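You operate a simulated robot arm through the tools that you are given. There is no shell and no other tool.

The job below is to be done with a simulated robot arm. You get a single attempt, and the scene is never put back.

## Task
Give the little orange can in the grey cradle its new cap.
Fine: pull the cracked cap into the small red bin, open the blue lever, press the new cap of its own colour home in the green press; slide left in.
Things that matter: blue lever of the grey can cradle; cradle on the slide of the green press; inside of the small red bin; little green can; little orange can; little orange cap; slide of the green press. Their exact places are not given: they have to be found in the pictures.

It is judged by the outcome, as a careful person would: the job done as asked, and still so three seconds after it is handed in. It fails if anything else is knocked over, pushed out of place, dropped, spilled or broken. A push-on lid holds only when it is set on centred and level and pressed home; a screw cap is set on level and turned clockwise until tight.

## Robot
A 7-joint arm with a two-finger parallel gripper on a trunk, on a base that drives. Base frame: it is fixed to the floor where the robot stands at the start and does not move with it; the origin is under the middle of the robot, x ahead of it, y to its left, z up. Readings come in mm, rad, newtons and seconds.
With the tool pointing down near the work surface it reaches from about 200 to 700 mm from the robot's upright axis, wherever it stands. Its first joint turns from -2.897 to 2.897 rad. Places, roughly: blue lever of the grey can cradle [-3000, -600, 900]; cradle on the slide of the green press [-3400, -1000, 900]; inside of the small red bin [-2800, -600, 900]; little green can, little orange can [-3000, -750, 1000]; little orange cap (7x7x3 cm) [-3100, -900, 900]; slide of the green press [-3400, -1000, 900]. Payload 1.57 kg.
Tool frame: the origin (TCP) lies between the finger pads and is the grasp point; the fingertips stand 30 mm ahead of it; z points along the fingers, y is the line along which they close. Largest opening 80 mm; finger width 17, thickness 12; the body of the gripper, 40 by 82 mm, starts 80 mm behind the TCP.
Orientation is told as [roll, pitch, yaw] about the base's x, y, z axes, in that order, counted from this pose: with the fingers straight down and closing along the base's y, the tool's x points along the base's -x, its y along +y and its z along -z.

## Interface
- The arm moves only by the tool send_rows. Its argument "targets" is one flat list of numbers, 7 for each row, row after row: the turn, a rotation vector about the base's x, y, z in units of 8 degrees (1.0 is 8 degrees), then the shift along the base's x, y, z in units of 25 mm (1.0 is 25 mm), then the opening in per cent of the stroke, from 0 (shut) to 100 (fully open). In form: [rx, ry, rz, tx, ty, tz, gripper, rx, ry, rz, tx, ty, tz, gripper, ...]. A call has 1 to 20 rows; each row shifts and turns the commanded pose from where the row before left it. A call with a number of a shift or a turn outside -1 to 1 is refused whole. Rows are played at 5 a second. More than 50 mm and 0.15 rad between two rows, or a gripper value outside its range, and nothing of the call is played. A pose out of reach is approached as far as the arm can. The call stops where the force on the tool passes 40 N (or 10 N more than at its start, if that is more) or the arm is blocked; 0.2 s more then pass. Each finger travels about 72 mm/s and halts on what it meets, pressing with about 28 N; the grip force reading is that of the motor and also rises with nothing between the fingers. The clock runs only during rows and for 0.2 s after the last one: add rows that do not move to give the fingers time. It gives the time, the measured TCP pose, the force on the tool (base axes), the opening and the grip force at its end, in the units of the frame above (readings bear some noise), with the torque about the TCP (base axes, N m) and any sound that the robot's microphone picked up, and new pictures: "show" is both (left out), scene, wrist or none.
- Cameras (640 x 400 px; columns grow to the right, rows downward): "scene" is now at [-8.1, 135.2, 1400.2]; the picture's right is [-0.12, -0.99, 0.00], its down [-0.46, 0.06, -0.89] and it looks along [0.88, -0.11, -0.46] (base axes); focal length 287 px, centre (320, 200). "wrist" rides on the gripper at [72, -7, -122] in the tool frame; the picture's right is [0.09, 1.00, 0.00], its down [-0.84, 0.08, -0.54] and it looks along [-0.54, 0.05, 0.84] (tool axes); focal length 238 px, centre (320, 200).
- slide_trunk(by): slides the trunk up (or, below 0, down) by that many mm; the arm and the scene camera ride with it, the base frame stays. It gives what a move gives, with no picture.
- base_move(legs): drives the robot by 1 to 6 legs, each [ahead, left, turn to the left] in mm, mm and rad, along the robot's own axes; the way and the turn of a leg run together, so that a leg with both is an arc; at most 1500 mm and 3.142 rad a leg. The arm and the cameras ride along, it lands a little off, and it stops where it bumps. It gives what a move gives, and a new picture of the scene camera.
- aim_head(pan, tilt): turns the head with the scene camera to pan (to the left, within 1.501 rad either way) and tilt (down, from -0.506 to 1.204), counted from straight ahead of the robot. It gives what a move gives, and a new picture of the scene camera.
- measure_at(camera, pixels): there is no depth. For up to 12 entries [column, row, z] of the newest picture of that camera ("zoom" is the newest enlarged one), the place [x, y] in the base frame at which the ray of that pixel passes the height z, good to about 3 mm, but the place of the scene camera against the robot may be out by one fixed shift of up to 18 mm in any direction. It takes no simulated time.
- enlarge(camera, box): a new picture of the part [left, top, right, bottom] of that camera's present view, enlarged. It takes no simulated time.
- close_job(): hands the job in; it is judged then, once.

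Unless the task says otherwise, let go and move clear before handing in.

The tools are called after "Request:" as name(argument=value, ...) on one line, values as JSON. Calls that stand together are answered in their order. send_rows: Moves the arm, as the interface text tells. Its arguments: {"type":"object","properties":{"targets":{"type":"array","items":{"type":"number"}},"show":{"type":"string","enum":["both","scene","wrist","none"]}},"required":["targets"]} The other tools are called the same way: slide_trunk (by) slides the trunk up or down; base_move (legs) drives the base; aim_head (pan, tilt) turns the head that bears the scene camera; measure_at (camera, pixels) gives the place at which the rays of pixels pass given heights; enlarge (camera, box) takes an enlarged picture of a part of a camera's view; close_job () hands the job in.

At the start:

```text
time: 0.0
position: [408.3, 60.8, 1159.3]
tool_rot: [0.0, -0.001, 0.001]
contact_force: [-0.4, -0.6, -0.5]
moment: [-0.02, 0.02, -0.01]
width: 80.1
grip_force: 0.1
trunk travel left (down, up): [-50.0, 65.0]
robot x, y, heading: [0.7, 1.0, -0.001]
head pan, tilt: [-0.122, 0.478]
```

scene: 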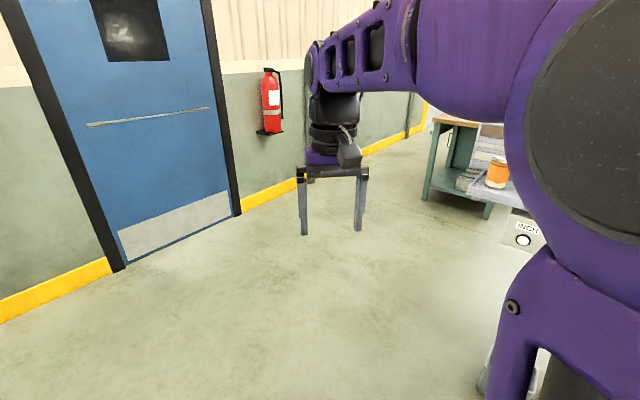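
wrist: 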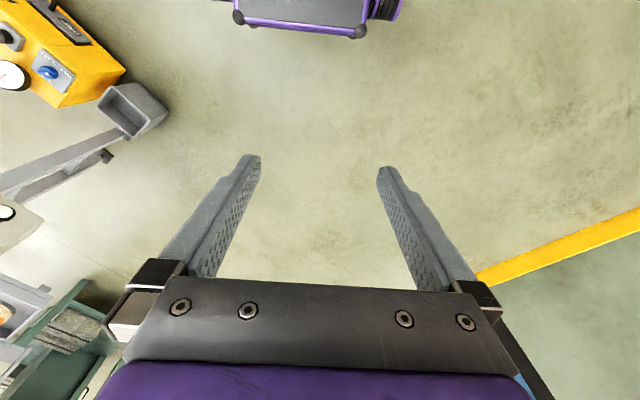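

The pictures show a door and wall ahead and some workshop stuff to the right. The work site lies behind me, so I look around with the head before driving.

Request:
aim_head(pan=1.5, tilt=0.5)

Request:
aim_head(pan=-1.5, tilt=0.5)

```text
time: 1.7
position: [408.1, 58.8, 1156.8]
tool_rot: [-0.004, 0.004, -0.001]
contact_force: [0.0, -0.1, -0.9]
moment: [0.02, 0.01, 0.03]
width: 80.2
grip_force: 0.0
trunk travel left (down, up): [-50.0, 65.0]
robot x, y, heading: [-1.8, 4.1, -0.003]
head pan, tilt: [1.499, 0.499]
```

scene: 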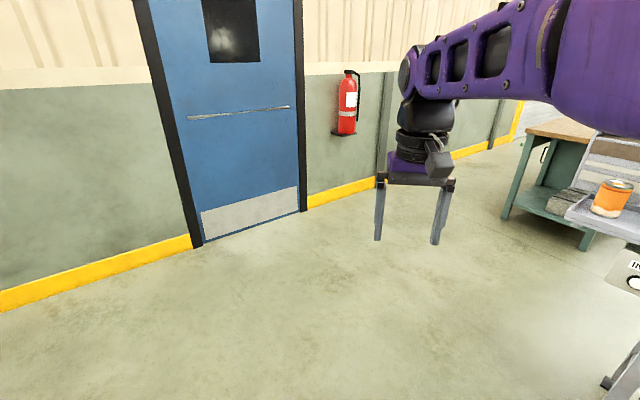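

```text
time: 4.3
position: [408.3, 59.3, 1160.5]
tool_rot: [-0.001, -0.001, -0.002]
contact_force: [0.2, 0.3, -0.3]
moment: [0.01, -0.04, 0.02]
width: 80.1
grip_force: 0.0
trunk travel left (down, up): [-50.0, 65.0]
robot x, y, heading: [-0.5, 0.7, 0.0]
head pan, tilt: [-1.499, 0.499]
```

scene: 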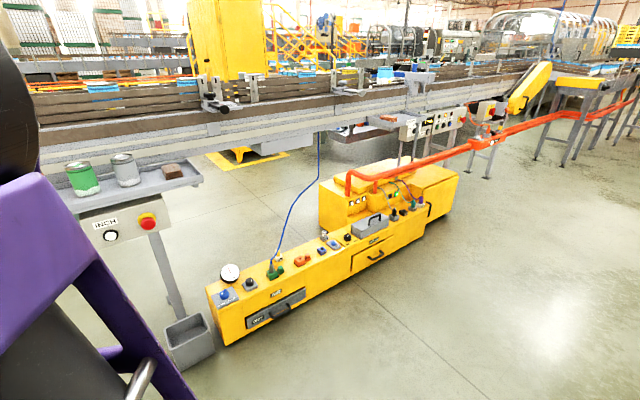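

The right side shows a conveyor line with the press machinery along -y and a yellow floor box at (350,260). I look to the left again, since the first picture seems not to have panned fully.

Request:
aim_head(pan=1.5, tilt=0.5)

```text
time: 6.9
position: [408.8, 59.1, 1157.3]
tool_rot: [-0.003, 0.005, 0.002]
contact_force: [0.9, 0.2, -0.3]
moment: [-0.03, 0.0, 0.01]
width: 79.8
grip_force: 0.0
trunk travel left (down, up): [-50.0, 65.0]
robot x, y, heading: [1.0, -1.4, 0.006]
head pan, tilt: [1.499, 0.499]
```

scene: 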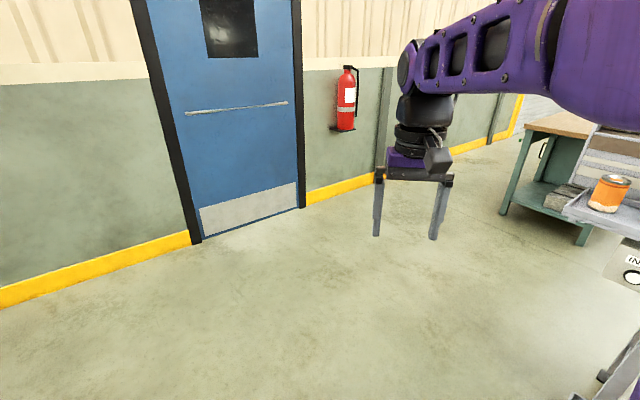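

The gripper is still in view at (410,200) although the pan reads 1.5. I check what the camera geometry says before relying on it.

Request:
measure_at(camera="scene", pixels=[[320, 200, 0], [195, 243, 0], [0, 310, 0], [605, 385, 0], [605, 210, 900], [410, 200, 1130]])

Request:
aim_head(pan=0.75, tilt=0.5)

```text
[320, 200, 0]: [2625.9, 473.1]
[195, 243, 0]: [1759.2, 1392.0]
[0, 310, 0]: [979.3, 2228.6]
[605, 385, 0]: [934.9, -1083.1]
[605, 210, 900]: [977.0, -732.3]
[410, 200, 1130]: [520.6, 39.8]
```

```text
time: 8.0
position: [406.9, 60.2, 1157.7]
tool_rot: [-0.001, 0.003, -0.001]
contact_force: [0.5, -0.1, 0.5]
moment: [-0.03, -0.01, -0.01]
width: 80.3
grip_force: 0.0
trunk travel left (down, up): [-50.0, 65.0]
robot x, y, heading: [3.3, 0.3, -0.0]
head pan, tilt: [0.75, 0.499]
```

scene: 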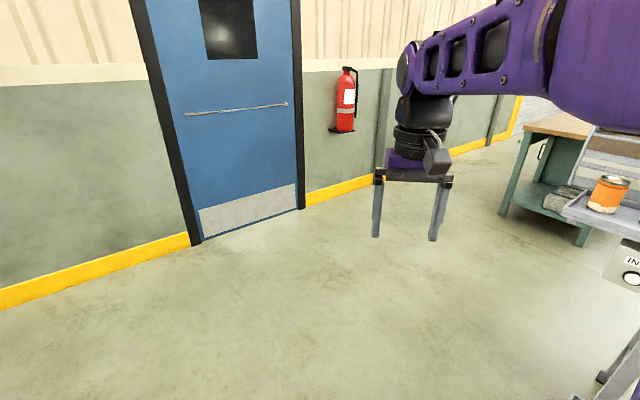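

The head truly points at pan about 0.13 here, so it is restricted to the left. I turn the base left a quarter turn and look around (nothing lies within about 1 m in what I've seen).

Request:
base_move(legs=[[0, 0, 1.57]])

Request:
measure_at(camera="scene", pixels=[[320, 200, 0], [320, 300, 0], [100, 300, 0], [500, 350, 0]])

```text
time: 12.4
position: [-74.9, 405.8, 1158.1]
tool_rot: [-0.002, 0.003, 1.609]
contact_force: [0.2, -0.7, -0.1]
moment: [-0.02, 0.01, 0.02]
width: 79.9
grip_force: 0.1
trunk travel left (down, up): [-50.0, 65.0]
robot x, y, heading: [-2.4, 2.1, 1.612]
head pan, tilt: [0.75, 0.499]
```

scene: 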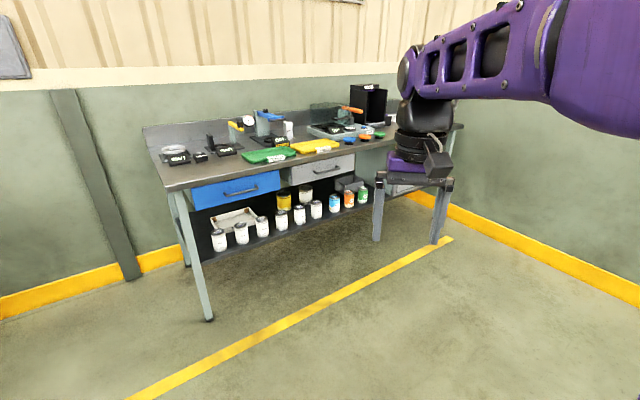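

```text
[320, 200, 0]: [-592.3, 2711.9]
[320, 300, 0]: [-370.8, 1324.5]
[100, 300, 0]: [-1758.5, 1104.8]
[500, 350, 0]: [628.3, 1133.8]
```

A workbench is about 1.8 m off on the +y side, so there is room. I turn another quarter left to face -x.

Request:
base_move(legs=[[0, 0, 1.53]])

Request:
measure_at(camera="scene", pixels=[[320, 200, 0], [320, 300, 0], [100, 300, 0], [500, 350, 0]])

```text
time: 16.7
position: [-406.8, -65.4, 1156.1]
tool_rot: [-0.005, 0.008, -3.124]
contact_force: [0.3, -0.1, 0.1]
moment: [0.01, -0.01, 0.01]
width: 80.1
grip_force: 0.1
trunk travel left (down, up): [-50.0, 65.0]
robot x, y, heading: [0.7, -1.4, -3.124]
head pan, tilt: [0.75, 0.499]
```

scene: 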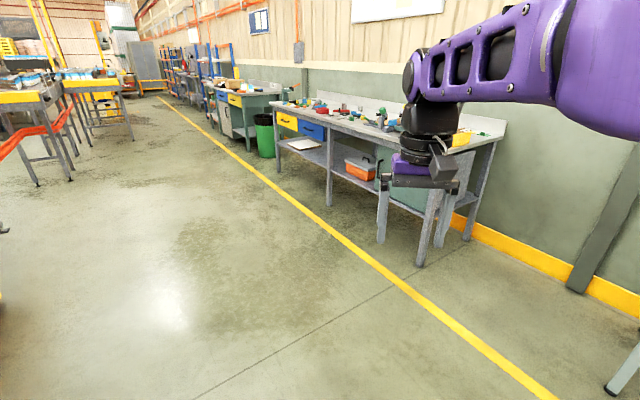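

```text
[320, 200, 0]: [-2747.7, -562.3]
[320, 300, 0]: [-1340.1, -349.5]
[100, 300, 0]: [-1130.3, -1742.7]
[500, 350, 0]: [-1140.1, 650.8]
```

Ahead there is a bench with a red/green set of devices at (320-400,110), likely the work site. I measure it and zoom in.

Request:
measure_at(camera="scene", pixels=[[540, 390, 0], [220, 150, 0], [418, 265, 0], [466, 240, 0], [330, 205, 0], [278, 165, 0], [380, 125, 900], [440, 145, 900], [275, 105, 900]])

Request:
enlarge(camera="scene", box=[200, 60, 520, 260])

```text
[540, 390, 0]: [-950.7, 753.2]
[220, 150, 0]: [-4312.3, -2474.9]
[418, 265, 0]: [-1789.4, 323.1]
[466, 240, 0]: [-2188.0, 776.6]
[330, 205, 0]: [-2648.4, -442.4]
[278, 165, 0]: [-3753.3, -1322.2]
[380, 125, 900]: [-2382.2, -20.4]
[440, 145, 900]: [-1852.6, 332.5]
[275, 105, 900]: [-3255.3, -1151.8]
```

```text
2.00 times, centred on (360, 160) of scene
```

zoom: 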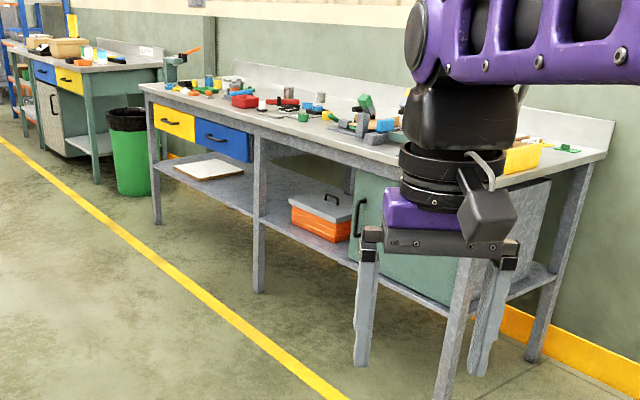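

The bench front edge runs from (418,265) to (278,165), so it faces diagonally; the red bin and grey devices are at zoom (245-400,100). I turn slightly left and drive over the clear floor towards a spot in front of it.

Request:
base_move(legs=[[0, 0, 0.52], [1300, 0, 0]])

```text
time: 24.8
position: [-1436.0, -949.0, 1154.3]
tool_rot: [-0.004, 0.011, -2.59]
contact_force: [-0.3, 0.3, -0.5]
moment: [0.0, -0.01, 0.01]
width: 79.7
grip_force: 0.1
trunk travel left (down, up): [-50.0, 65.0]
robot x, y, heading: [-1119.4, -684.6, -2.591]
head pan, tilt: [0.75, 0.499]
```

scene: 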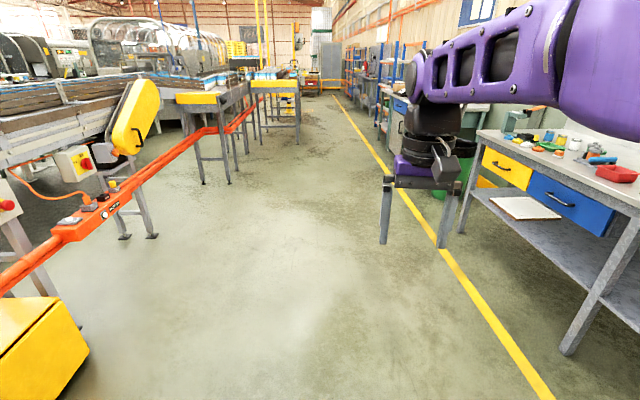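

The red bin is at (618,172) on the bench and the conveyor leg at (150,235). I check clearances before driving on.

Request:
measure_at(camera="scene", pixels=[[150, 235, 0], [200, 183, 0], [568, 353, 0], [440, 246, 0], [618, 178, 900], [85, 350, 0], [478, 133, 900], [540, 160, 900]])

Request:
enlarge(camera="scene", box=[460, 100, 640, 212])

```text
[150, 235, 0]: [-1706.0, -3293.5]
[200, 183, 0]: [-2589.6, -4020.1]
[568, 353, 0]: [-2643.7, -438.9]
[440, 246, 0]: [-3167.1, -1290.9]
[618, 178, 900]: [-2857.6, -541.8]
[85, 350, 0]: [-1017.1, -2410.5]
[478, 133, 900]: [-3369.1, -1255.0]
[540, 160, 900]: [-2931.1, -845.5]
```

```text
3.56 times, centred on (550, 156) of scene
```

zoom: 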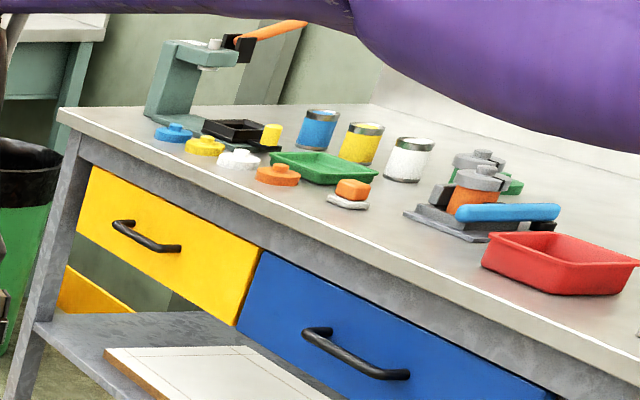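

The zoom shows the green press with orange-handled lever at the bench's far end, the orange cap, the grey cradle with its blue lever and the red bin. I drive to about 0.9 m in front of the bench and turn right to face it.

Request:
base_move(legs=[[1480, 0, 0], [0, 0, -1.39]])

```text
time: 35.5
position: [-2693.4, -1188.7, 1154.0]
tool_rot: [-0.007, 0.012, 2.309]
contact_force: [1.6, -0.4, -0.4]
moment: [0.03, 0.03, 0.01]
width: 80.0
grip_force: 0.1
trunk travel left (down, up): [-50.0, 65.0]
robot x, y, heading: [-2375.1, -1449.6, 2.307]
head pan, tilt: [0.75, 0.499]
```

scene: 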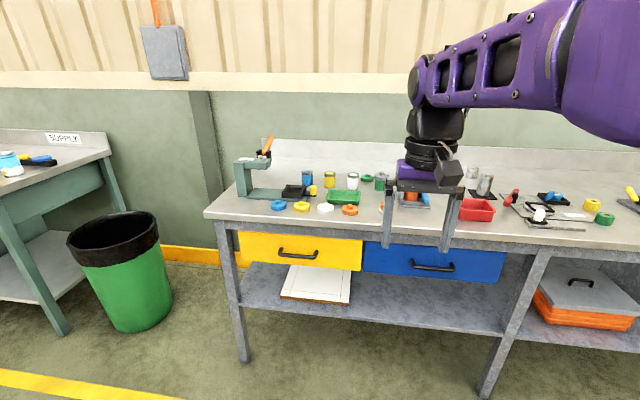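

The bench is ahead: press at (245,180), orange cap at (350,210), red bin (477,210), cradle behind the gripper at (405,200). I enlarge and measure the edges.

Request:
enlarge(camera="scene", box=[200, 120, 520, 280])

Request:
measure_at(camera="scene", pixels=[[208, 213, 900], [500, 243, 900], [350, 212, 900], [245, 195, 900], [477, 215, 900], [405, 203, 900], [263, 145, 900], [620, 250, 900], [243, 360, 0], [485, 395, 0]])

```text
2.00 times, centred on (360, 200) of scene
```

zoom: 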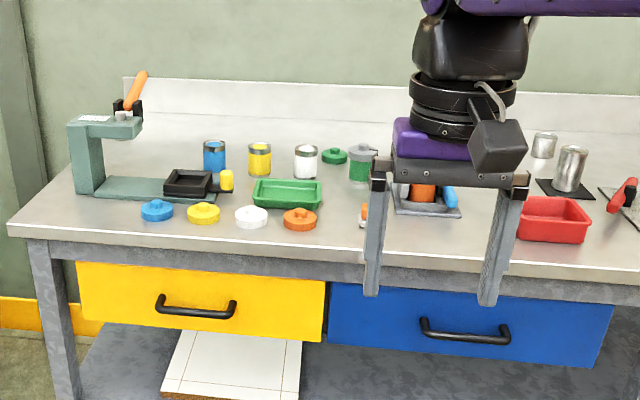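

```text
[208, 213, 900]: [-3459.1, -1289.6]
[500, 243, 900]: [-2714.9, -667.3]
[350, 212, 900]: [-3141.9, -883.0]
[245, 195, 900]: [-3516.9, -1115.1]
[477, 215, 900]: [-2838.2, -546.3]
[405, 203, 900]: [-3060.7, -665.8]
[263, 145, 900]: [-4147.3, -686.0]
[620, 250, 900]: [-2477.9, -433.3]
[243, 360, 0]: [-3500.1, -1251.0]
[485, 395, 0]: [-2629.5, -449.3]
```

Press sits near the left corner, cap about 0.5 m and cradle 0.7 m along the edge, bin about 0.95 m. I drive 400 mm closer and straighten slightly.

Request:
base_move(legs=[[400, 0, -0.03]])

Request:
aim_head(pan=-0.2, tilt=0.8)

Request:
send_rows(targets=[0, 0, 0, 0, 0, 0, 100])

```text
time: 38.1
position: [-2948.7, -872.3, 1152.4]
tool_rot: [-0.008, 0.013, 2.27]
contact_force: [-0.3, -0.8, -0.2]
moment: [0.01, 0.0, 0.01]
width: 80.2
grip_force: 0.0
trunk travel left (down, up): [-50.0, 65.0]
robot x, y, heading: [-2641.5, -1145.7, 2.268]
head pan, tilt: [0.75, 0.499]
```

scene: 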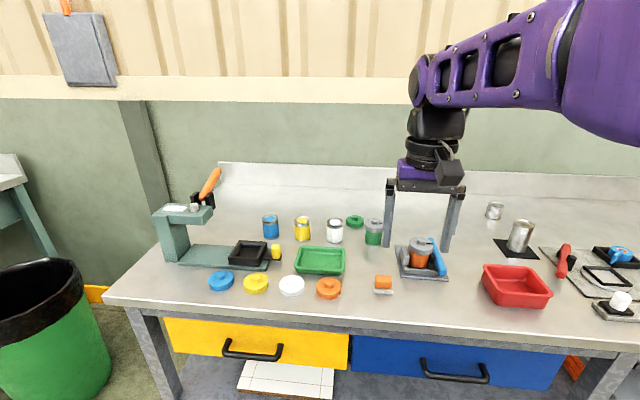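

```text
time: 39.3
position: [-2950.4, -872.6, 1153.5]
tool_rot: [-0.007, 0.013, 2.268]
contact_force: [-1.4, -0.1, 0.0]
moment: [-0.01, -0.02, 0.03]
width: 80.1
grip_force: 0.1
trunk travel left (down, up): [-50.0, 65.0]
robot x, y, heading: [-2639.1, -1147.1, 2.269]
head pan, tilt: [-0.201, 0.799]
```

scene: 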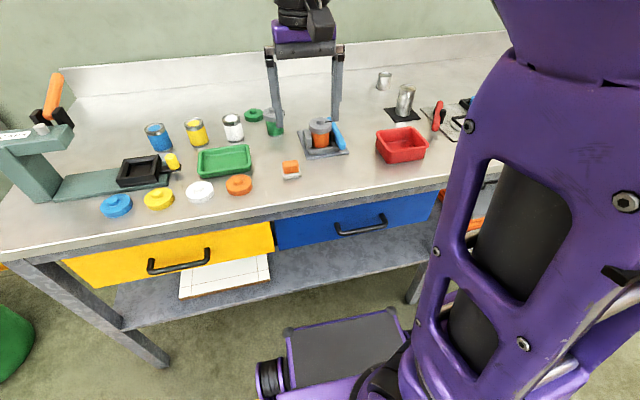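

```text
time: 39.7
position: [-2948.8, -872.2, 1154.4]
tool_rot: [-0.008, 0.014, 2.269]
contact_force: [-0.4, -0.2, -0.2]
moment: [0.03, 0.0, -0.01]
width: 79.9
grip_force: 0.0
trunk travel left (down, up): [-50.0, 65.0]
robot x, y, heading: [-2641.4, -1148.7, 2.269]
head pan, tilt: [-0.201, 0.799]
```

scene: 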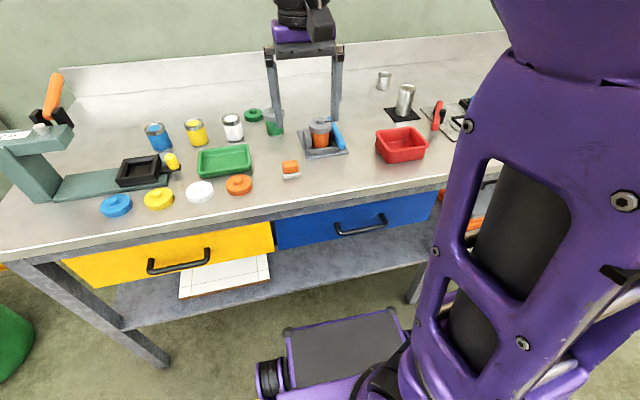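
wrist: 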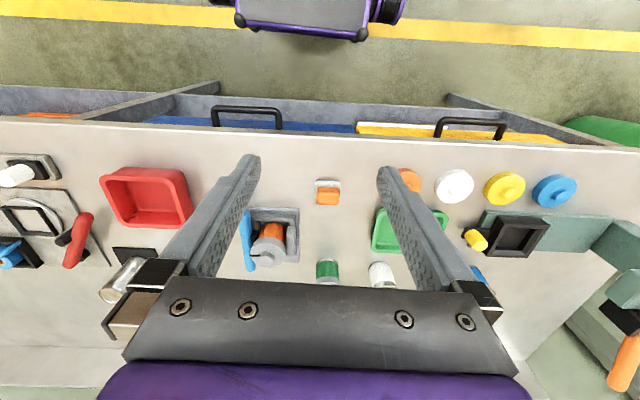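

I now see all the items: cradle at scene (322,140), bin (402,145), orange cap (239,184), press slide tray (145,170). I enlarge the cradle and press regions.

Request:
enlarge(camera="scene", box=[250, 95, 370, 170])

Request:
enlarge(camera="scene", box=[0, 60, 260, 222])

Request:
measure_at(camera="wrist", pixels=[[270, 250, 950], [270, 250, 910], [148, 197, 910], [410, 180, 920], [515, 235, 920], [327, 193, 910], [0, 118, 900], [640, 150, 900], [270, 243, 980]])

```text
5.33 times, centred on (310, 132) of scene
```

zoom: 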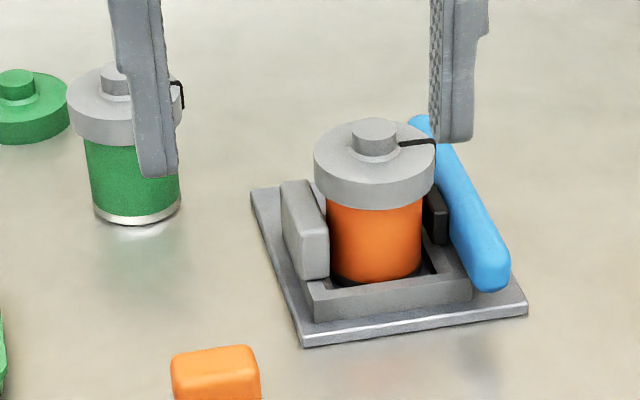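

```text
2.46 times, centred on (130, 141) of scene
```

zoom: 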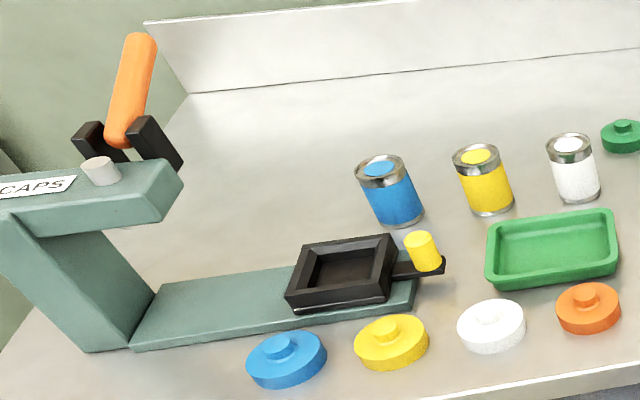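

```text
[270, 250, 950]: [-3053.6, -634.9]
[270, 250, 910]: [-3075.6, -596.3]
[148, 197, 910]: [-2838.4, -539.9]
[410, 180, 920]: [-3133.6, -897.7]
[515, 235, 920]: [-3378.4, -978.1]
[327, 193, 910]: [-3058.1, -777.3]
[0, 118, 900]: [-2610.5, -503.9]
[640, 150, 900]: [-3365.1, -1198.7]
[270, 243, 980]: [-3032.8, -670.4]
```

The cradle clamps the orange can, with the blue lever along its right side and a cracked grey cap on top. I check how far the base is from the bench before moving closer.

Request:
measure_at(camera="scene", pixels=[[340, 312, 300], [340, 312, 200], [340, 312, 400], [300, 208, 900], [50, 250, 900], [440, 180, 900], [340, 270, 300], [340, 285, 300], [340, 260, 250]])

Request:
measure_at(camera="wrist", pixels=[[300, 40, 0], [300, 40, 200], [300, 40, 300], [300, 100, 300], [300, 128, 900], [300, 105, 250], [300, 100, 250]])

```text
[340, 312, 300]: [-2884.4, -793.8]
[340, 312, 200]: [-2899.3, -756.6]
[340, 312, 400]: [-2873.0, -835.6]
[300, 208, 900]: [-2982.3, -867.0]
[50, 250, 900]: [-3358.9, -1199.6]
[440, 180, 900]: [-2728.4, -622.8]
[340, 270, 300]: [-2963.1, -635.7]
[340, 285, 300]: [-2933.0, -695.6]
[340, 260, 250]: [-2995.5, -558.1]
```

```text
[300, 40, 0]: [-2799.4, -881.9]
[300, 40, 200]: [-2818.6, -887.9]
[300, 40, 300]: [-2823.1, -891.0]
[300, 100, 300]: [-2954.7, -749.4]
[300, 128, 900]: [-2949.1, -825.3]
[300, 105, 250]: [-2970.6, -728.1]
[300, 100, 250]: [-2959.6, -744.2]
```

The base front is about 130 mm short of the bench edge, and the cradle is straight ahead at about 650 mm. I move 80 mm closer.

Request:
base_move(legs=[[80, 0, 0]])

Request:
send_rows(targets=[0, 0, 0, 0, 0, 0, 100])

Request:
measure_at(camera="wrist", pixels=[[300, 128, 900], [320, 200, 900]])

```text
time: 40.7
position: [-2998.5, -812.4, 1154.0]
tool_rot: [-0.006, 0.015, 2.27]
contact_force: [0.4, -0.1, 0.1]
moment: [0.02, -0.03, -0.05]
width: 80.0
grip_force: 0.1
trunk travel left (down, up): [-50.0, 65.0]
robot x, y, heading: [-2692.0, -1085.0, 2.269]
head pan, tilt: [-0.201, 0.799]
```

scene: 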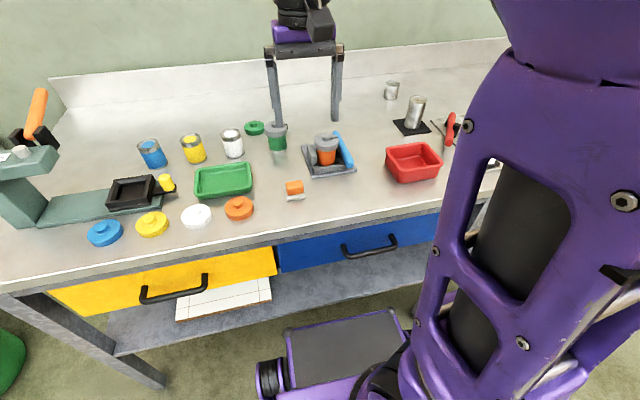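

```text
time: 41.1
position: [-2998.4, -812.2, 1153.0]
tool_rot: [-0.007, 0.015, 2.266]
contact_force: [0.7, -0.2, 1.2]
moment: [0.01, -0.01, 0.02]
width: 79.8
grip_force: 0.1
trunk travel left (down, up): [-50.0, 65.0]
robot x, y, heading: [-2689.2, -1085.7, 2.269]
head pan, tilt: [-0.201, 0.799]
```

scene: 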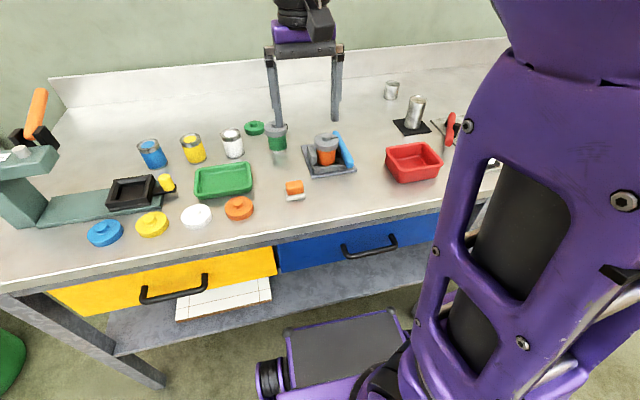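
wrist: 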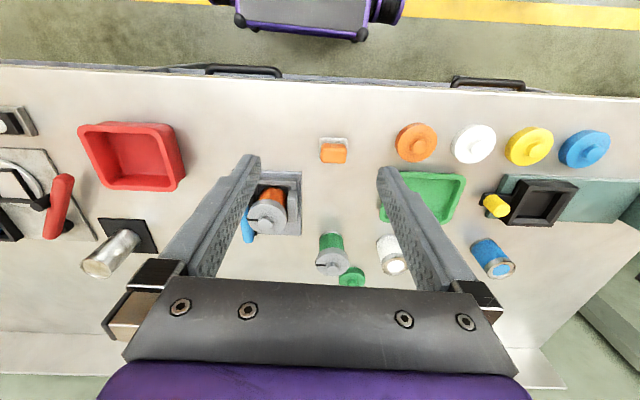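

```text
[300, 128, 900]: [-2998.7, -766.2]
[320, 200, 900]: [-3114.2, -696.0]
```

I compare the same points in both cameras to obtain heights and the camera's shift. The points are cradle cap, orange cap and bin.

Request:
enlarge(camera="wrist", box=[220, 150, 380, 250])

Request:
measure_at(camera="wrist", pixels=[[416, 142, 905], [416, 140, 925], [132, 157, 905], [267, 213, 960], [267, 213, 980], [267, 213, 1000], [303, 235, 903], [301, 173, 903]])

Request:
measure_at(camera="scene", pixels=[[239, 208, 905], [239, 206, 925], [413, 162, 905], [326, 139, 960], [326, 139, 980], [326, 139, 1000], [311, 177, 903], [357, 169, 903]])

```text
4.00 times, centred on (300, 200) of wrist
```

zoom: 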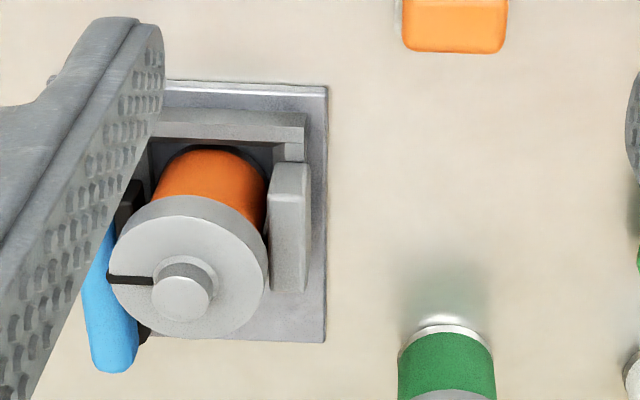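

```text
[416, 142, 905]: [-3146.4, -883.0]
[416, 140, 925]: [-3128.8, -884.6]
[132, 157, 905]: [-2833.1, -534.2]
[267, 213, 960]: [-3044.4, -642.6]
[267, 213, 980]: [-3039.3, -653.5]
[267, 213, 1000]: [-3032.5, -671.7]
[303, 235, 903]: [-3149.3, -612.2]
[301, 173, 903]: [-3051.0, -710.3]
```

```text
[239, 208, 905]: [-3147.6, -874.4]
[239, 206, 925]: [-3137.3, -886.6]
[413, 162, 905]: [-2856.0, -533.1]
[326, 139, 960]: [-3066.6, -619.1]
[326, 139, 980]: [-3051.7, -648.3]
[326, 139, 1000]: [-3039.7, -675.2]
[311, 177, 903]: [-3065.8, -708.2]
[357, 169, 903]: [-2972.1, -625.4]
```

The can cap centre is near (-3038,-660) with its top close to z 990. I move the arm to hover just short of it and a bit lower for a clear view.

Request:
send_rows(targets=[0, 0, 0, 0, 1, 0, 100, 0, 0, 0, 0, 1, 0, 100, 0, 0, 0, 0, 1, -0.5, 100, 0, 0, 0, 0, 1, -0.5, 100, 0, 0, 0, 0, 0.2, -0.5, 100, 0, 0, 0, 0, 0, -0.5, 100, 0, 0, 0, 0, 0, 0, 100])

Request:
enlarge(camera="wrist", box=[220, 120, 420, 245])

```text
time: 42.7
position: [-2997.9, -707.3, 1103.0]
tool_rot: [-0.009, 0.014, 2.269]
contact_force: [-0.2, 0.2, 0.1]
moment: [0.03, -0.01, 0.0]
width: 80.0
grip_force: 0.1
trunk travel left (down, up): [-50.0, 65.0]
robot x, y, heading: [-2689.6, -1086.2, 2.26]
head pan, tilt: [-0.201, 0.799]
```

scene: 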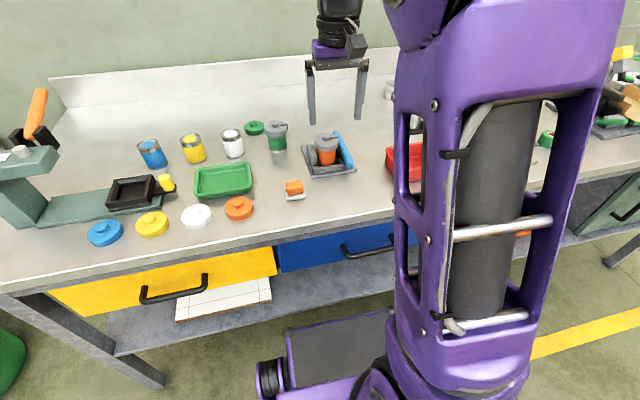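
wrist: 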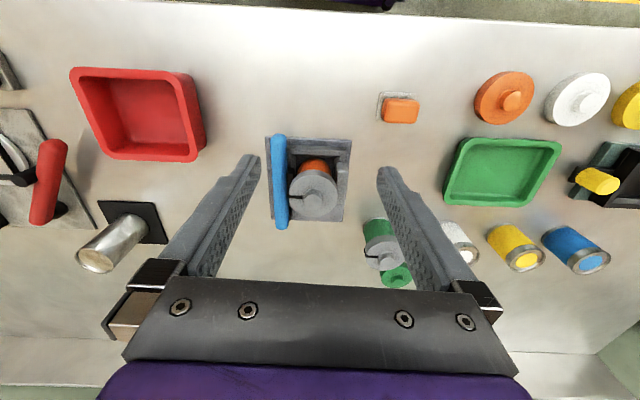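

```text
3.20 times, centred on (320, 182) of wrist
```

zoom: 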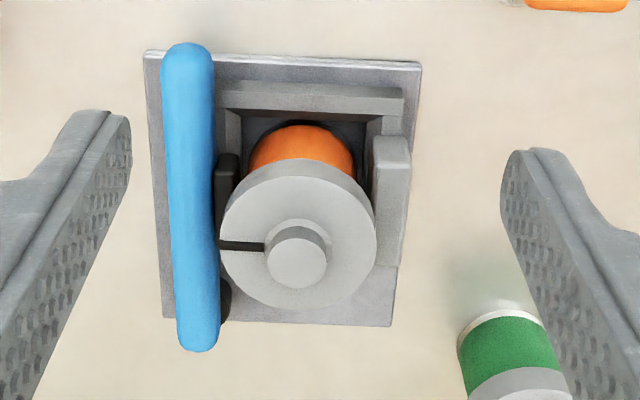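

The clamp lever (blue) lies along the cradle's right side. I measure the cap and can widths and the cradle features in the zoom.

Request:
measure_at(camera="zoom", pixels=[[221, 240, 985], [376, 235, 985], [298, 263, 1000], [298, 265, 990], [247, 160, 955], [353, 160, 955], [188, 60, 960], [200, 330, 960], [148, 52, 905], [421, 65, 905], [165, 315, 905], [393, 325, 905]])

Request:
measure_at(camera="wrist", pixels=[[475, 98, 912], [534, 98, 912], [507, 97, 925], [505, 98, 905], [80, 75, 930], [190, 75, 930], [205, 155, 930], [105, 150, 930]])

```text
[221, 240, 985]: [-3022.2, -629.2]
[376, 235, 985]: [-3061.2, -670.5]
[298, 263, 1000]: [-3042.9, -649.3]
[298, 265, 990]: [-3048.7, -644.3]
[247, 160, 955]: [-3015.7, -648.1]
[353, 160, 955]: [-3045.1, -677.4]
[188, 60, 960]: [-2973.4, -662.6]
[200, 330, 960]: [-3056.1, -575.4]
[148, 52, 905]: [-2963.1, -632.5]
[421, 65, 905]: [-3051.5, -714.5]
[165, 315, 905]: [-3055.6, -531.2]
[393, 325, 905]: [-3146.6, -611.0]
```

```text
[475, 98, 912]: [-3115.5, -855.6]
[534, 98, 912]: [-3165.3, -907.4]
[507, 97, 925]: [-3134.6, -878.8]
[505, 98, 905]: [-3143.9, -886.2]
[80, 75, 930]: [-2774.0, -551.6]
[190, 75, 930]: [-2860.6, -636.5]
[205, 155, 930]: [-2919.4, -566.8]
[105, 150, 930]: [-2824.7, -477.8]
```

The knob top is at about (-3049,-645,992) and the lever at z≈959, close against the cap's right side, so I'll grip the cap front-to-back. I rotate the tool 90° and centre above the cap.

Request:
send_rows(targets=[0, 0, -0.9375, -0.17, 0.2067, 0, 100, 0, 0, -0.9375, -0.17, 0.2067, 0, 100, 0, 0, -0.9375, -0.17, 0.2067, 0, 100, 0, 0, -0.9375, -0.17, 0.2067, 0, 100, 0, 0, -0.9375, -0.17, 0.2067, 0, 100, 0, 0, -0.9375, -0.17, 0.2067, 0, 100, 0, 0, -0.9375, -0.17, 0.2067, 0, 100, 0, 0, -0.9375, -0.17, 0.2067, 0, 100, 0, 0, -0.9375, -0.17, 0.2067, 0, 100, 0, 0, -0.9375, -0.17, 0.2067, 0, 100, 0, 0, -0.9375, -0.17, 0.2067, 0, 100, 0, 0, -0.9375, -0.17, 0.2067, 0, 100, 0, 0, 0, 0, 0, 0, 100])

Request:
enlarge(camera="wrist", box=[220, 100, 420, 225])

```text
time: 45.5
position: [-3048.6, -645.9, 1105.1]
tool_rot: [-0.008, 0.013, 0.695]
contact_force: [0.6, 0.1, -0.1]
moment: [0.01, 0.01, 0.01]
width: 80.0
grip_force: 0.1
trunk travel left (down, up): [-50.0, 65.0]
robot x, y, heading: [-2688.0, -1088.0, 2.269]
head pan, tilt: [-0.201, 0.799]
```

scene: 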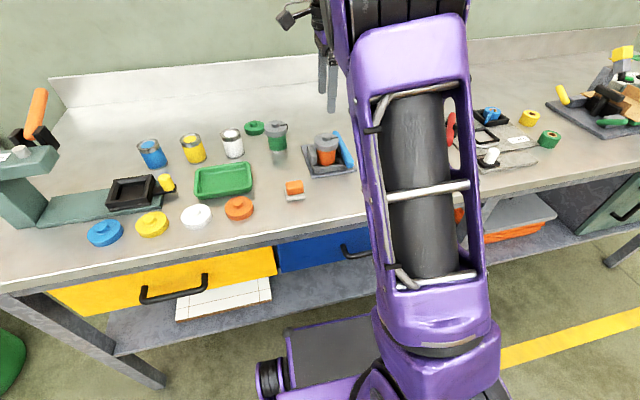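
wrist: 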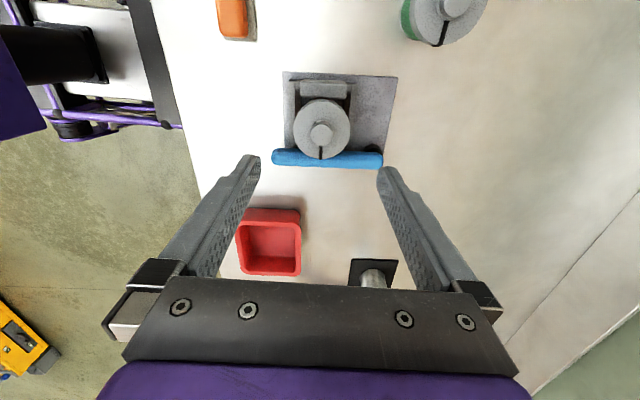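

```text
3.20 times, centred on (320, 162) of wrist
```

zoom: 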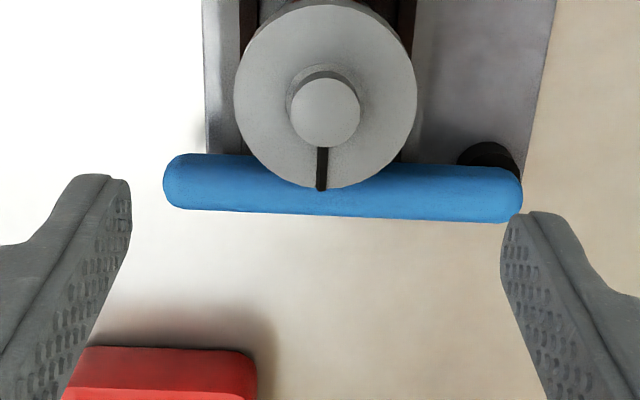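

The knob appears at (322,134), exactly where the tool axis predicts. I lower straight down to TCP z≈985 with a small levelling correction.

Request:
send_rows(targets=[0.03, -0.045, 0, 0, 0, -0.8, 100, 0.03, -0.045, 0, 0, 0, -0.8, 100, 0, 0, 0, 0, 0, -0.8, 100, 0, 0, 0, 0, 0, -0.8, 100, 0, 0, 0, 0, 0, -0.8, 100, 0, 0, 0, 0, 0, -0.8, 100, 0, 0, 0, 0, 0, 0, 100])

Request:
enlarge(camera="scene", box=[270, 70, 398, 150])

```text
time: 47.1
position: [-3048.6, -645.5, 982.9]
tool_rot: [-0.009, -0.003, 0.699]
contact_force: [0.1, -0.1, 0.1]
moment: [-0.02, 0.01, 0.0]
width: 80.0
grip_force: 0.1
trunk travel left (down, up): [-50.0, 65.0]
robot x, y, heading: [-2691.1, -1086.5, 2.267]
head pan, tilt: [-0.201, 0.799]
```

scene: 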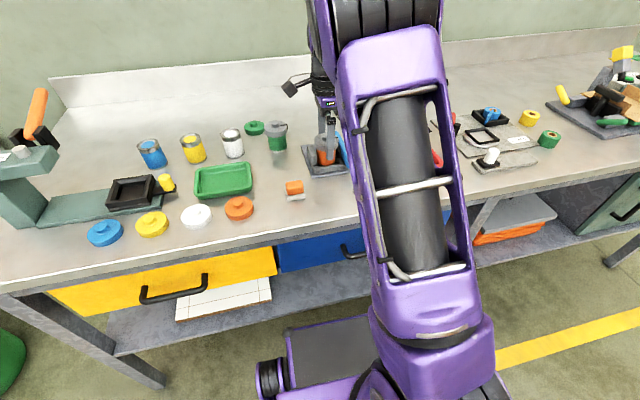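
wrist: 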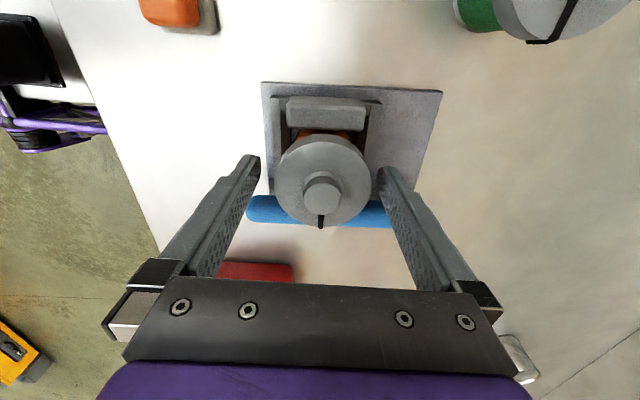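

```text
5.00 times, centred on (334, 110) of scene
```

zoom: 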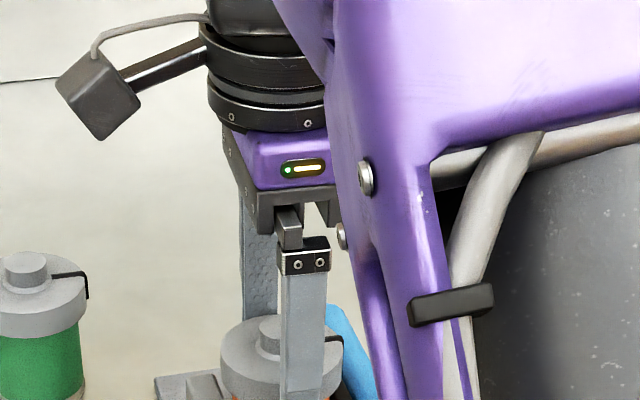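

Both fingers straddle the cap front and back, knob at (322,190). I lower another 8 mm and close on the cap rim.

Request:
send_rows(targets=[0, 0, 0, 0, 0, -0.32, 100, 0, 0, 0, 0, 0, 0, 100, 0, 0, 0, 0, 0, 0, 60, 0, 0, 0, 0, 0, 0, 60, 0, 0, 0, 0, 0, 0, 60])

```text
time: 48.3
position: [-3048.0, -646.4, 976.4]
tool_rot: [-0.008, -0.002, 0.699]
contact_force: [-0.4, 1.0, 0.2]
moment: [0.02, 0.01, -0.02]
width: 59.9
grip_force: 28.1
trunk travel left (down, up): [-50.0, 65.0]
robot x, y, heading: [-2689.5, -1088.3, 2.271]
head pan, tilt: [-0.201, 0.799]
heard: snap
```

scene: 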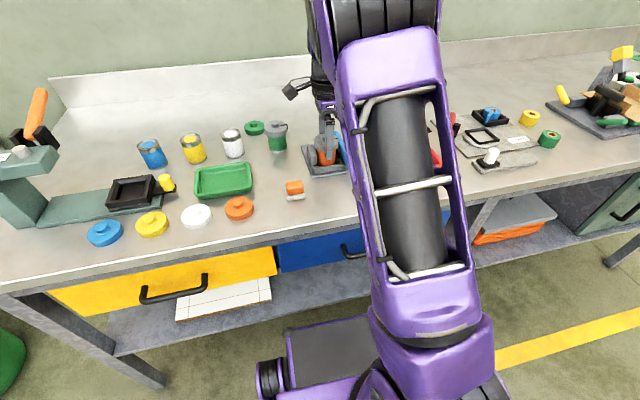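
wrist: 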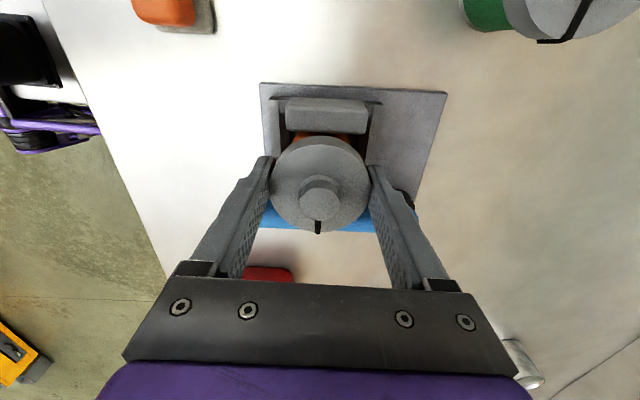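

The cap is held (width 59.9, grip 28 N), with a "snap" heard, perhaps the cap unseating. I pull straight up slowly and watch the force.

Request:
send_rows(targets=[0, 0, 0, 0, 0, 0.15, 60, 0, 0, 0, 0, 0, 0.15, 60, 0, 0, 0, 0, 0, 0.15, 60, 0, 0, 0, 0, 0, 0.2, 60, 0, 0, 0, 0, 0, 0.2, 60, 0, 0, 0, 0, 0, 0.2, 60])

Request:
enlarge(camera="scene", box=[270, 80, 398, 180])

```text
time: 49.7
position: [-3049.6, -644.7, 1002.1]
tool_rot: [-0.009, -0.001, 0.699]
contact_force: [0.6, 0.0, -1.1]
moment: [-0.02, -0.02, 0.02]
width: 59.1
grip_force: 28.0
trunk travel left (down, up): [-50.0, 65.0]
robot x, y, heading: [-2687.3, -1085.9, 2.269]
head pan, tilt: [-0.201, 0.799]
```

scene: 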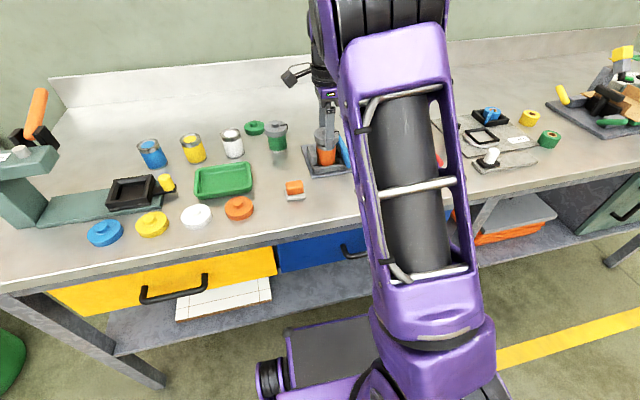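
wrist: 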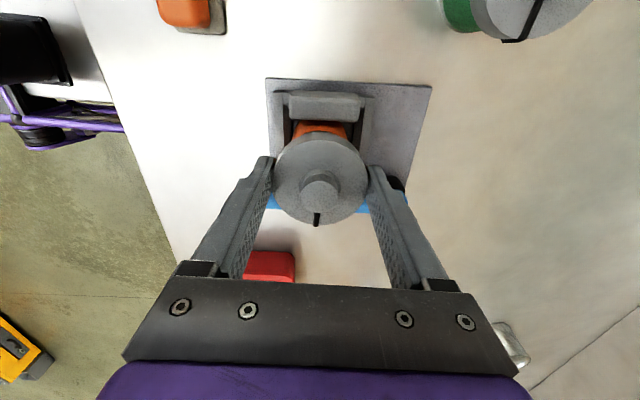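

```text
4.00 times, centred on (334, 130) of scene
```

zoom: 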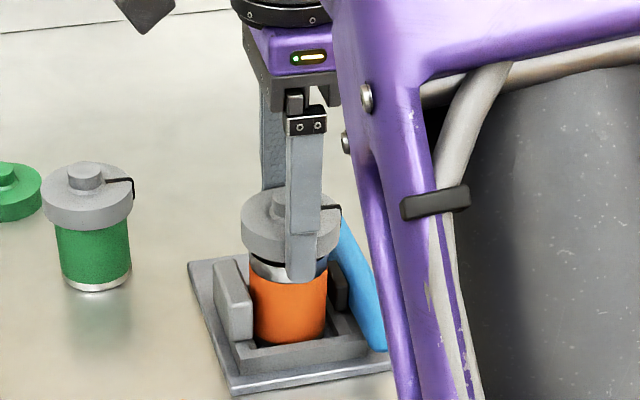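

The cap is off: the can's silver rim shows in the zoom at (275,268). I lift clear, and since the bin is wider along the bench I rotate back 90° while moving over it.

Request:
send_rows(targets=[0, 0, 0, 0, 0, 0.6, 60, 0, 0, 0, 0, 0, 0.9, 60, 0, 0, 0, 0, 0, 0.9, 60, 0, 0, 0, 0, 0, 0.9, 60, 0, 0, 0, 0, 0, 0.7, 60, 0, 0, 0.9375, 0.687, 0.307, 0, 60, 0, 0, 0.9375, 0.687, 0.307, 0, 60, 0, 0, 0.9375, 0.687, 0.307, 0, 60, 0, 0, 0.9375, 0.687, 0.307, 0, 60, 0, 0, 0.9375, 0.687, 0.307, 0, 60, 0, 0, 0.9375, 0.687, 0.307, 0, 60, 0, 0, 0.9375, 0.687, 0.307, 0, 60, 0, 0, 0.9375, 0.687, 0.307, 0, 60, 0, 0, 0.9375, 0.687, 0.307, 0, 60, 0, 0, 0.9375, 0.687, 0.307, 0, 60, 0, 0, 0.9375, 0.687, 0.307, 0, 60, 0, 0, 0.9375, 0.687, 0.307, 0, 60, 0, 0, 0, 0, 0, 0, 60])

```text
time: 53.5
position: [-2842.9, -551.8, 1102.8]
tool_rot: [-0.009, -0.001, 2.271]
contact_force: [-0.4, 0.2, 0.3]
moment: [0.02, -0.01, 0.01]
width: 59.0
grip_force: 28.0
trunk travel left (down, up): [-50.0, 65.0]
robot x, y, heading: [-2689.3, -1085.2, 2.274]
head pan, tilt: [-0.201, 0.799]
```

scene: 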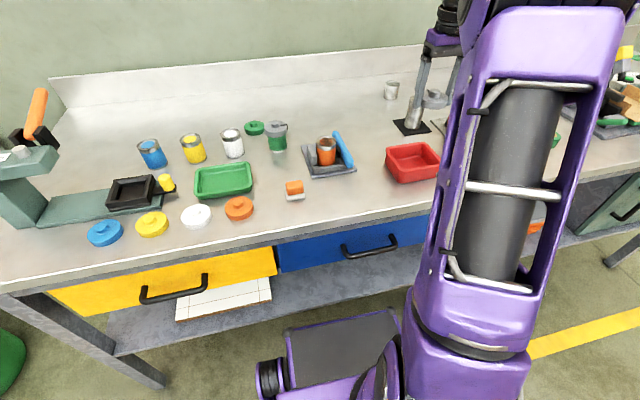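
wrist: 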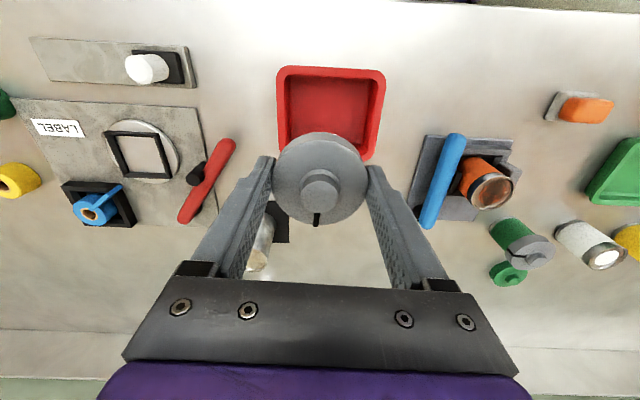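

The cap is held over the bin; the bin rim spans (280-385, 68-160). I measure the bin's centre for the drop.

Request:
measure_at(camera="wrist", pixels=[[278, 70, 930], [385, 73, 930], [371, 158, 930], [293, 90, 905], [371, 93, 905], [365, 140, 905]])

Request:
enlarge(camera="wrist", box=[220, 50, 440, 187])

```text
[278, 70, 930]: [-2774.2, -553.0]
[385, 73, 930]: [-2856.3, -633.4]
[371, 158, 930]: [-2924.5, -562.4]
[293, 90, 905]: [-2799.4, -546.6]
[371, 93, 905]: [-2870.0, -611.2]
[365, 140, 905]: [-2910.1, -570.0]
```

```text
2.91 times, centred on (330, 118) of wrist
```

zoom: 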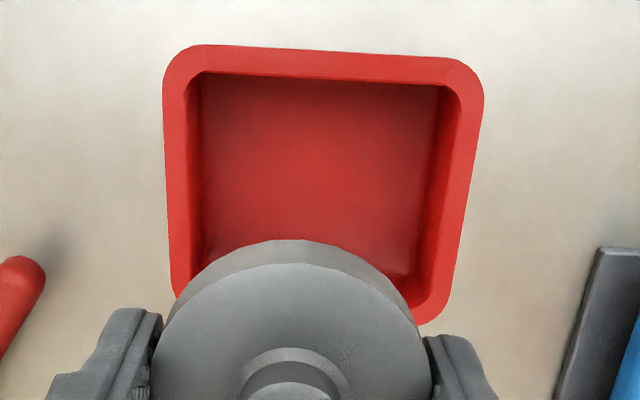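

Bin centre is about (-2850,-560). I shift by that and lower the cap into the bin, then open only slightly.

Request:
send_rows(targets=[0, 0, 0, -0.28, -0.32, 0, 60, 0, 0, 0, 0, 0, -0.9, 60, 0, 0, 0, 0, 0, -0.9, 60, 0, 0, 0, 0, 0, -0.9, 60, 0, 0, 0, 0, 0, -0.9, 60, 0, 0, 0, 0, 0, -0.9, 60, 0, 0, 0, 0, 0, -0.9, 60, 0, 0, 0, 0, 0, -0.6, 60, 0, 0, 0, 0, 0, 0, 60])

```text
time: 55.5
position: [-2850.5, -559.7, 951.6]
tool_rot: [-0.01, -0.002, 2.268]
contact_force: [0.0, 0.4, 0.4]
moment: [-0.01, 0.0, 0.03]
width: 59.0
grip_force: 28.2
trunk travel left (down, up): [-50.0, 65.0]
robot x, y, heading: [-2691.3, -1087.5, 2.265]
head pan, tilt: [-0.201, 0.799]
```

scene: 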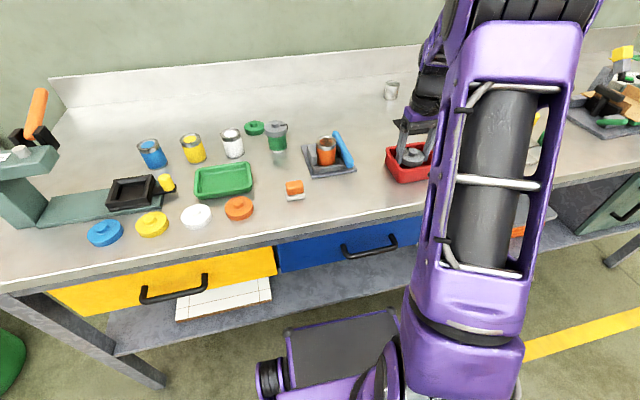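
wrist: 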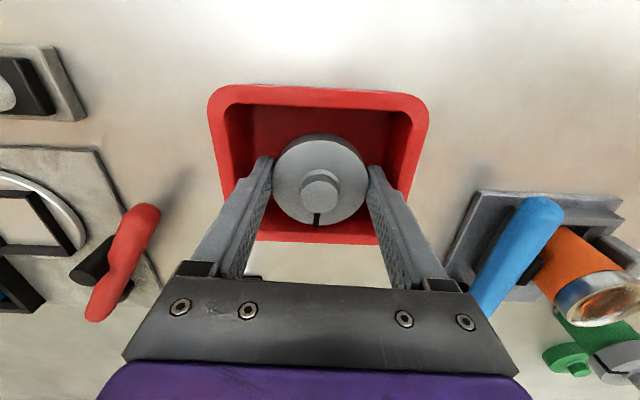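

The cap is inside the bin, centred (320,185). I lower another ~10 mm and let go.

Request:
send_rows(targets=[0, 0, 0, 0, 0, -0.2, 60, 0, 0, 0, 0, 0, -0.2, 60, 0, 0, 0, 0, 0, 0, 60, 0, 0, 0, 0, 0, 0, 85, 0, 0, 0, 0, 0, 0, 85, 0, 0, 0, 0, 0, 0.3, 85, 0, 0, 0, 0, 0, 0.6, 85, 0, 0, 0, 0, 0, 0.9, 85, 0, 0, 0, 0, 0, 0.9, 85, 0, 0, 0, 0, 0, 0.9, 85, 0, 0, 0, 0, 0, 0.9, 85, 0, 0, 0, 0, 0, 0.9, 85, 0, 0, 0, 0, 0, 0, 85])

```text
time: 58.3
position: [-2850.2, -560.6, 1078.4]
tool_rot: [-0.008, 0.0, 2.271]
contact_force: [0.2, 0.2, -0.3]
moment: [0.0, -0.02, -0.01]
width: 67.8
grip_force: 0.0
trunk travel left (down, up): [-50.0, 65.0]
robot x, y, heading: [-2689.4, -1088.0, 2.271]
head pan, tilt: [-0.201, 0.799]
```

scene: 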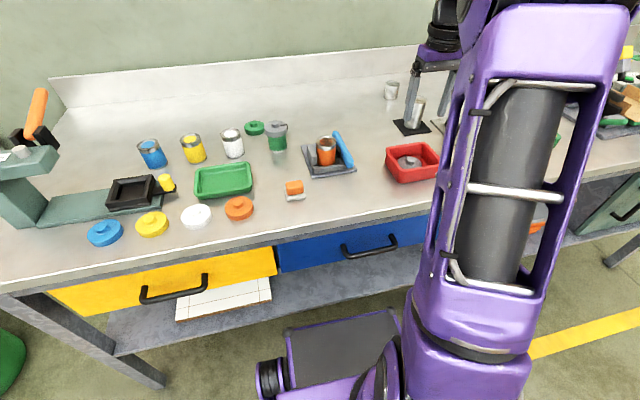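
wrist: 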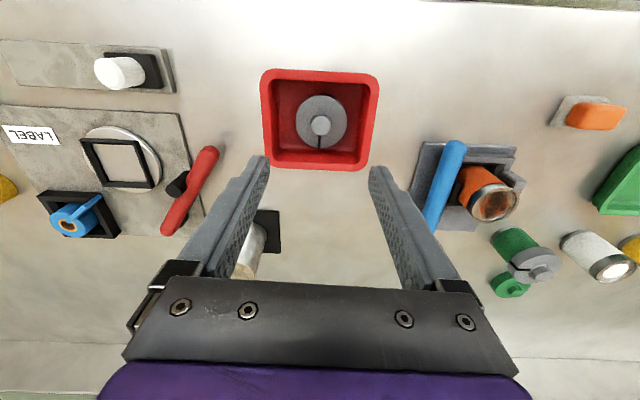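

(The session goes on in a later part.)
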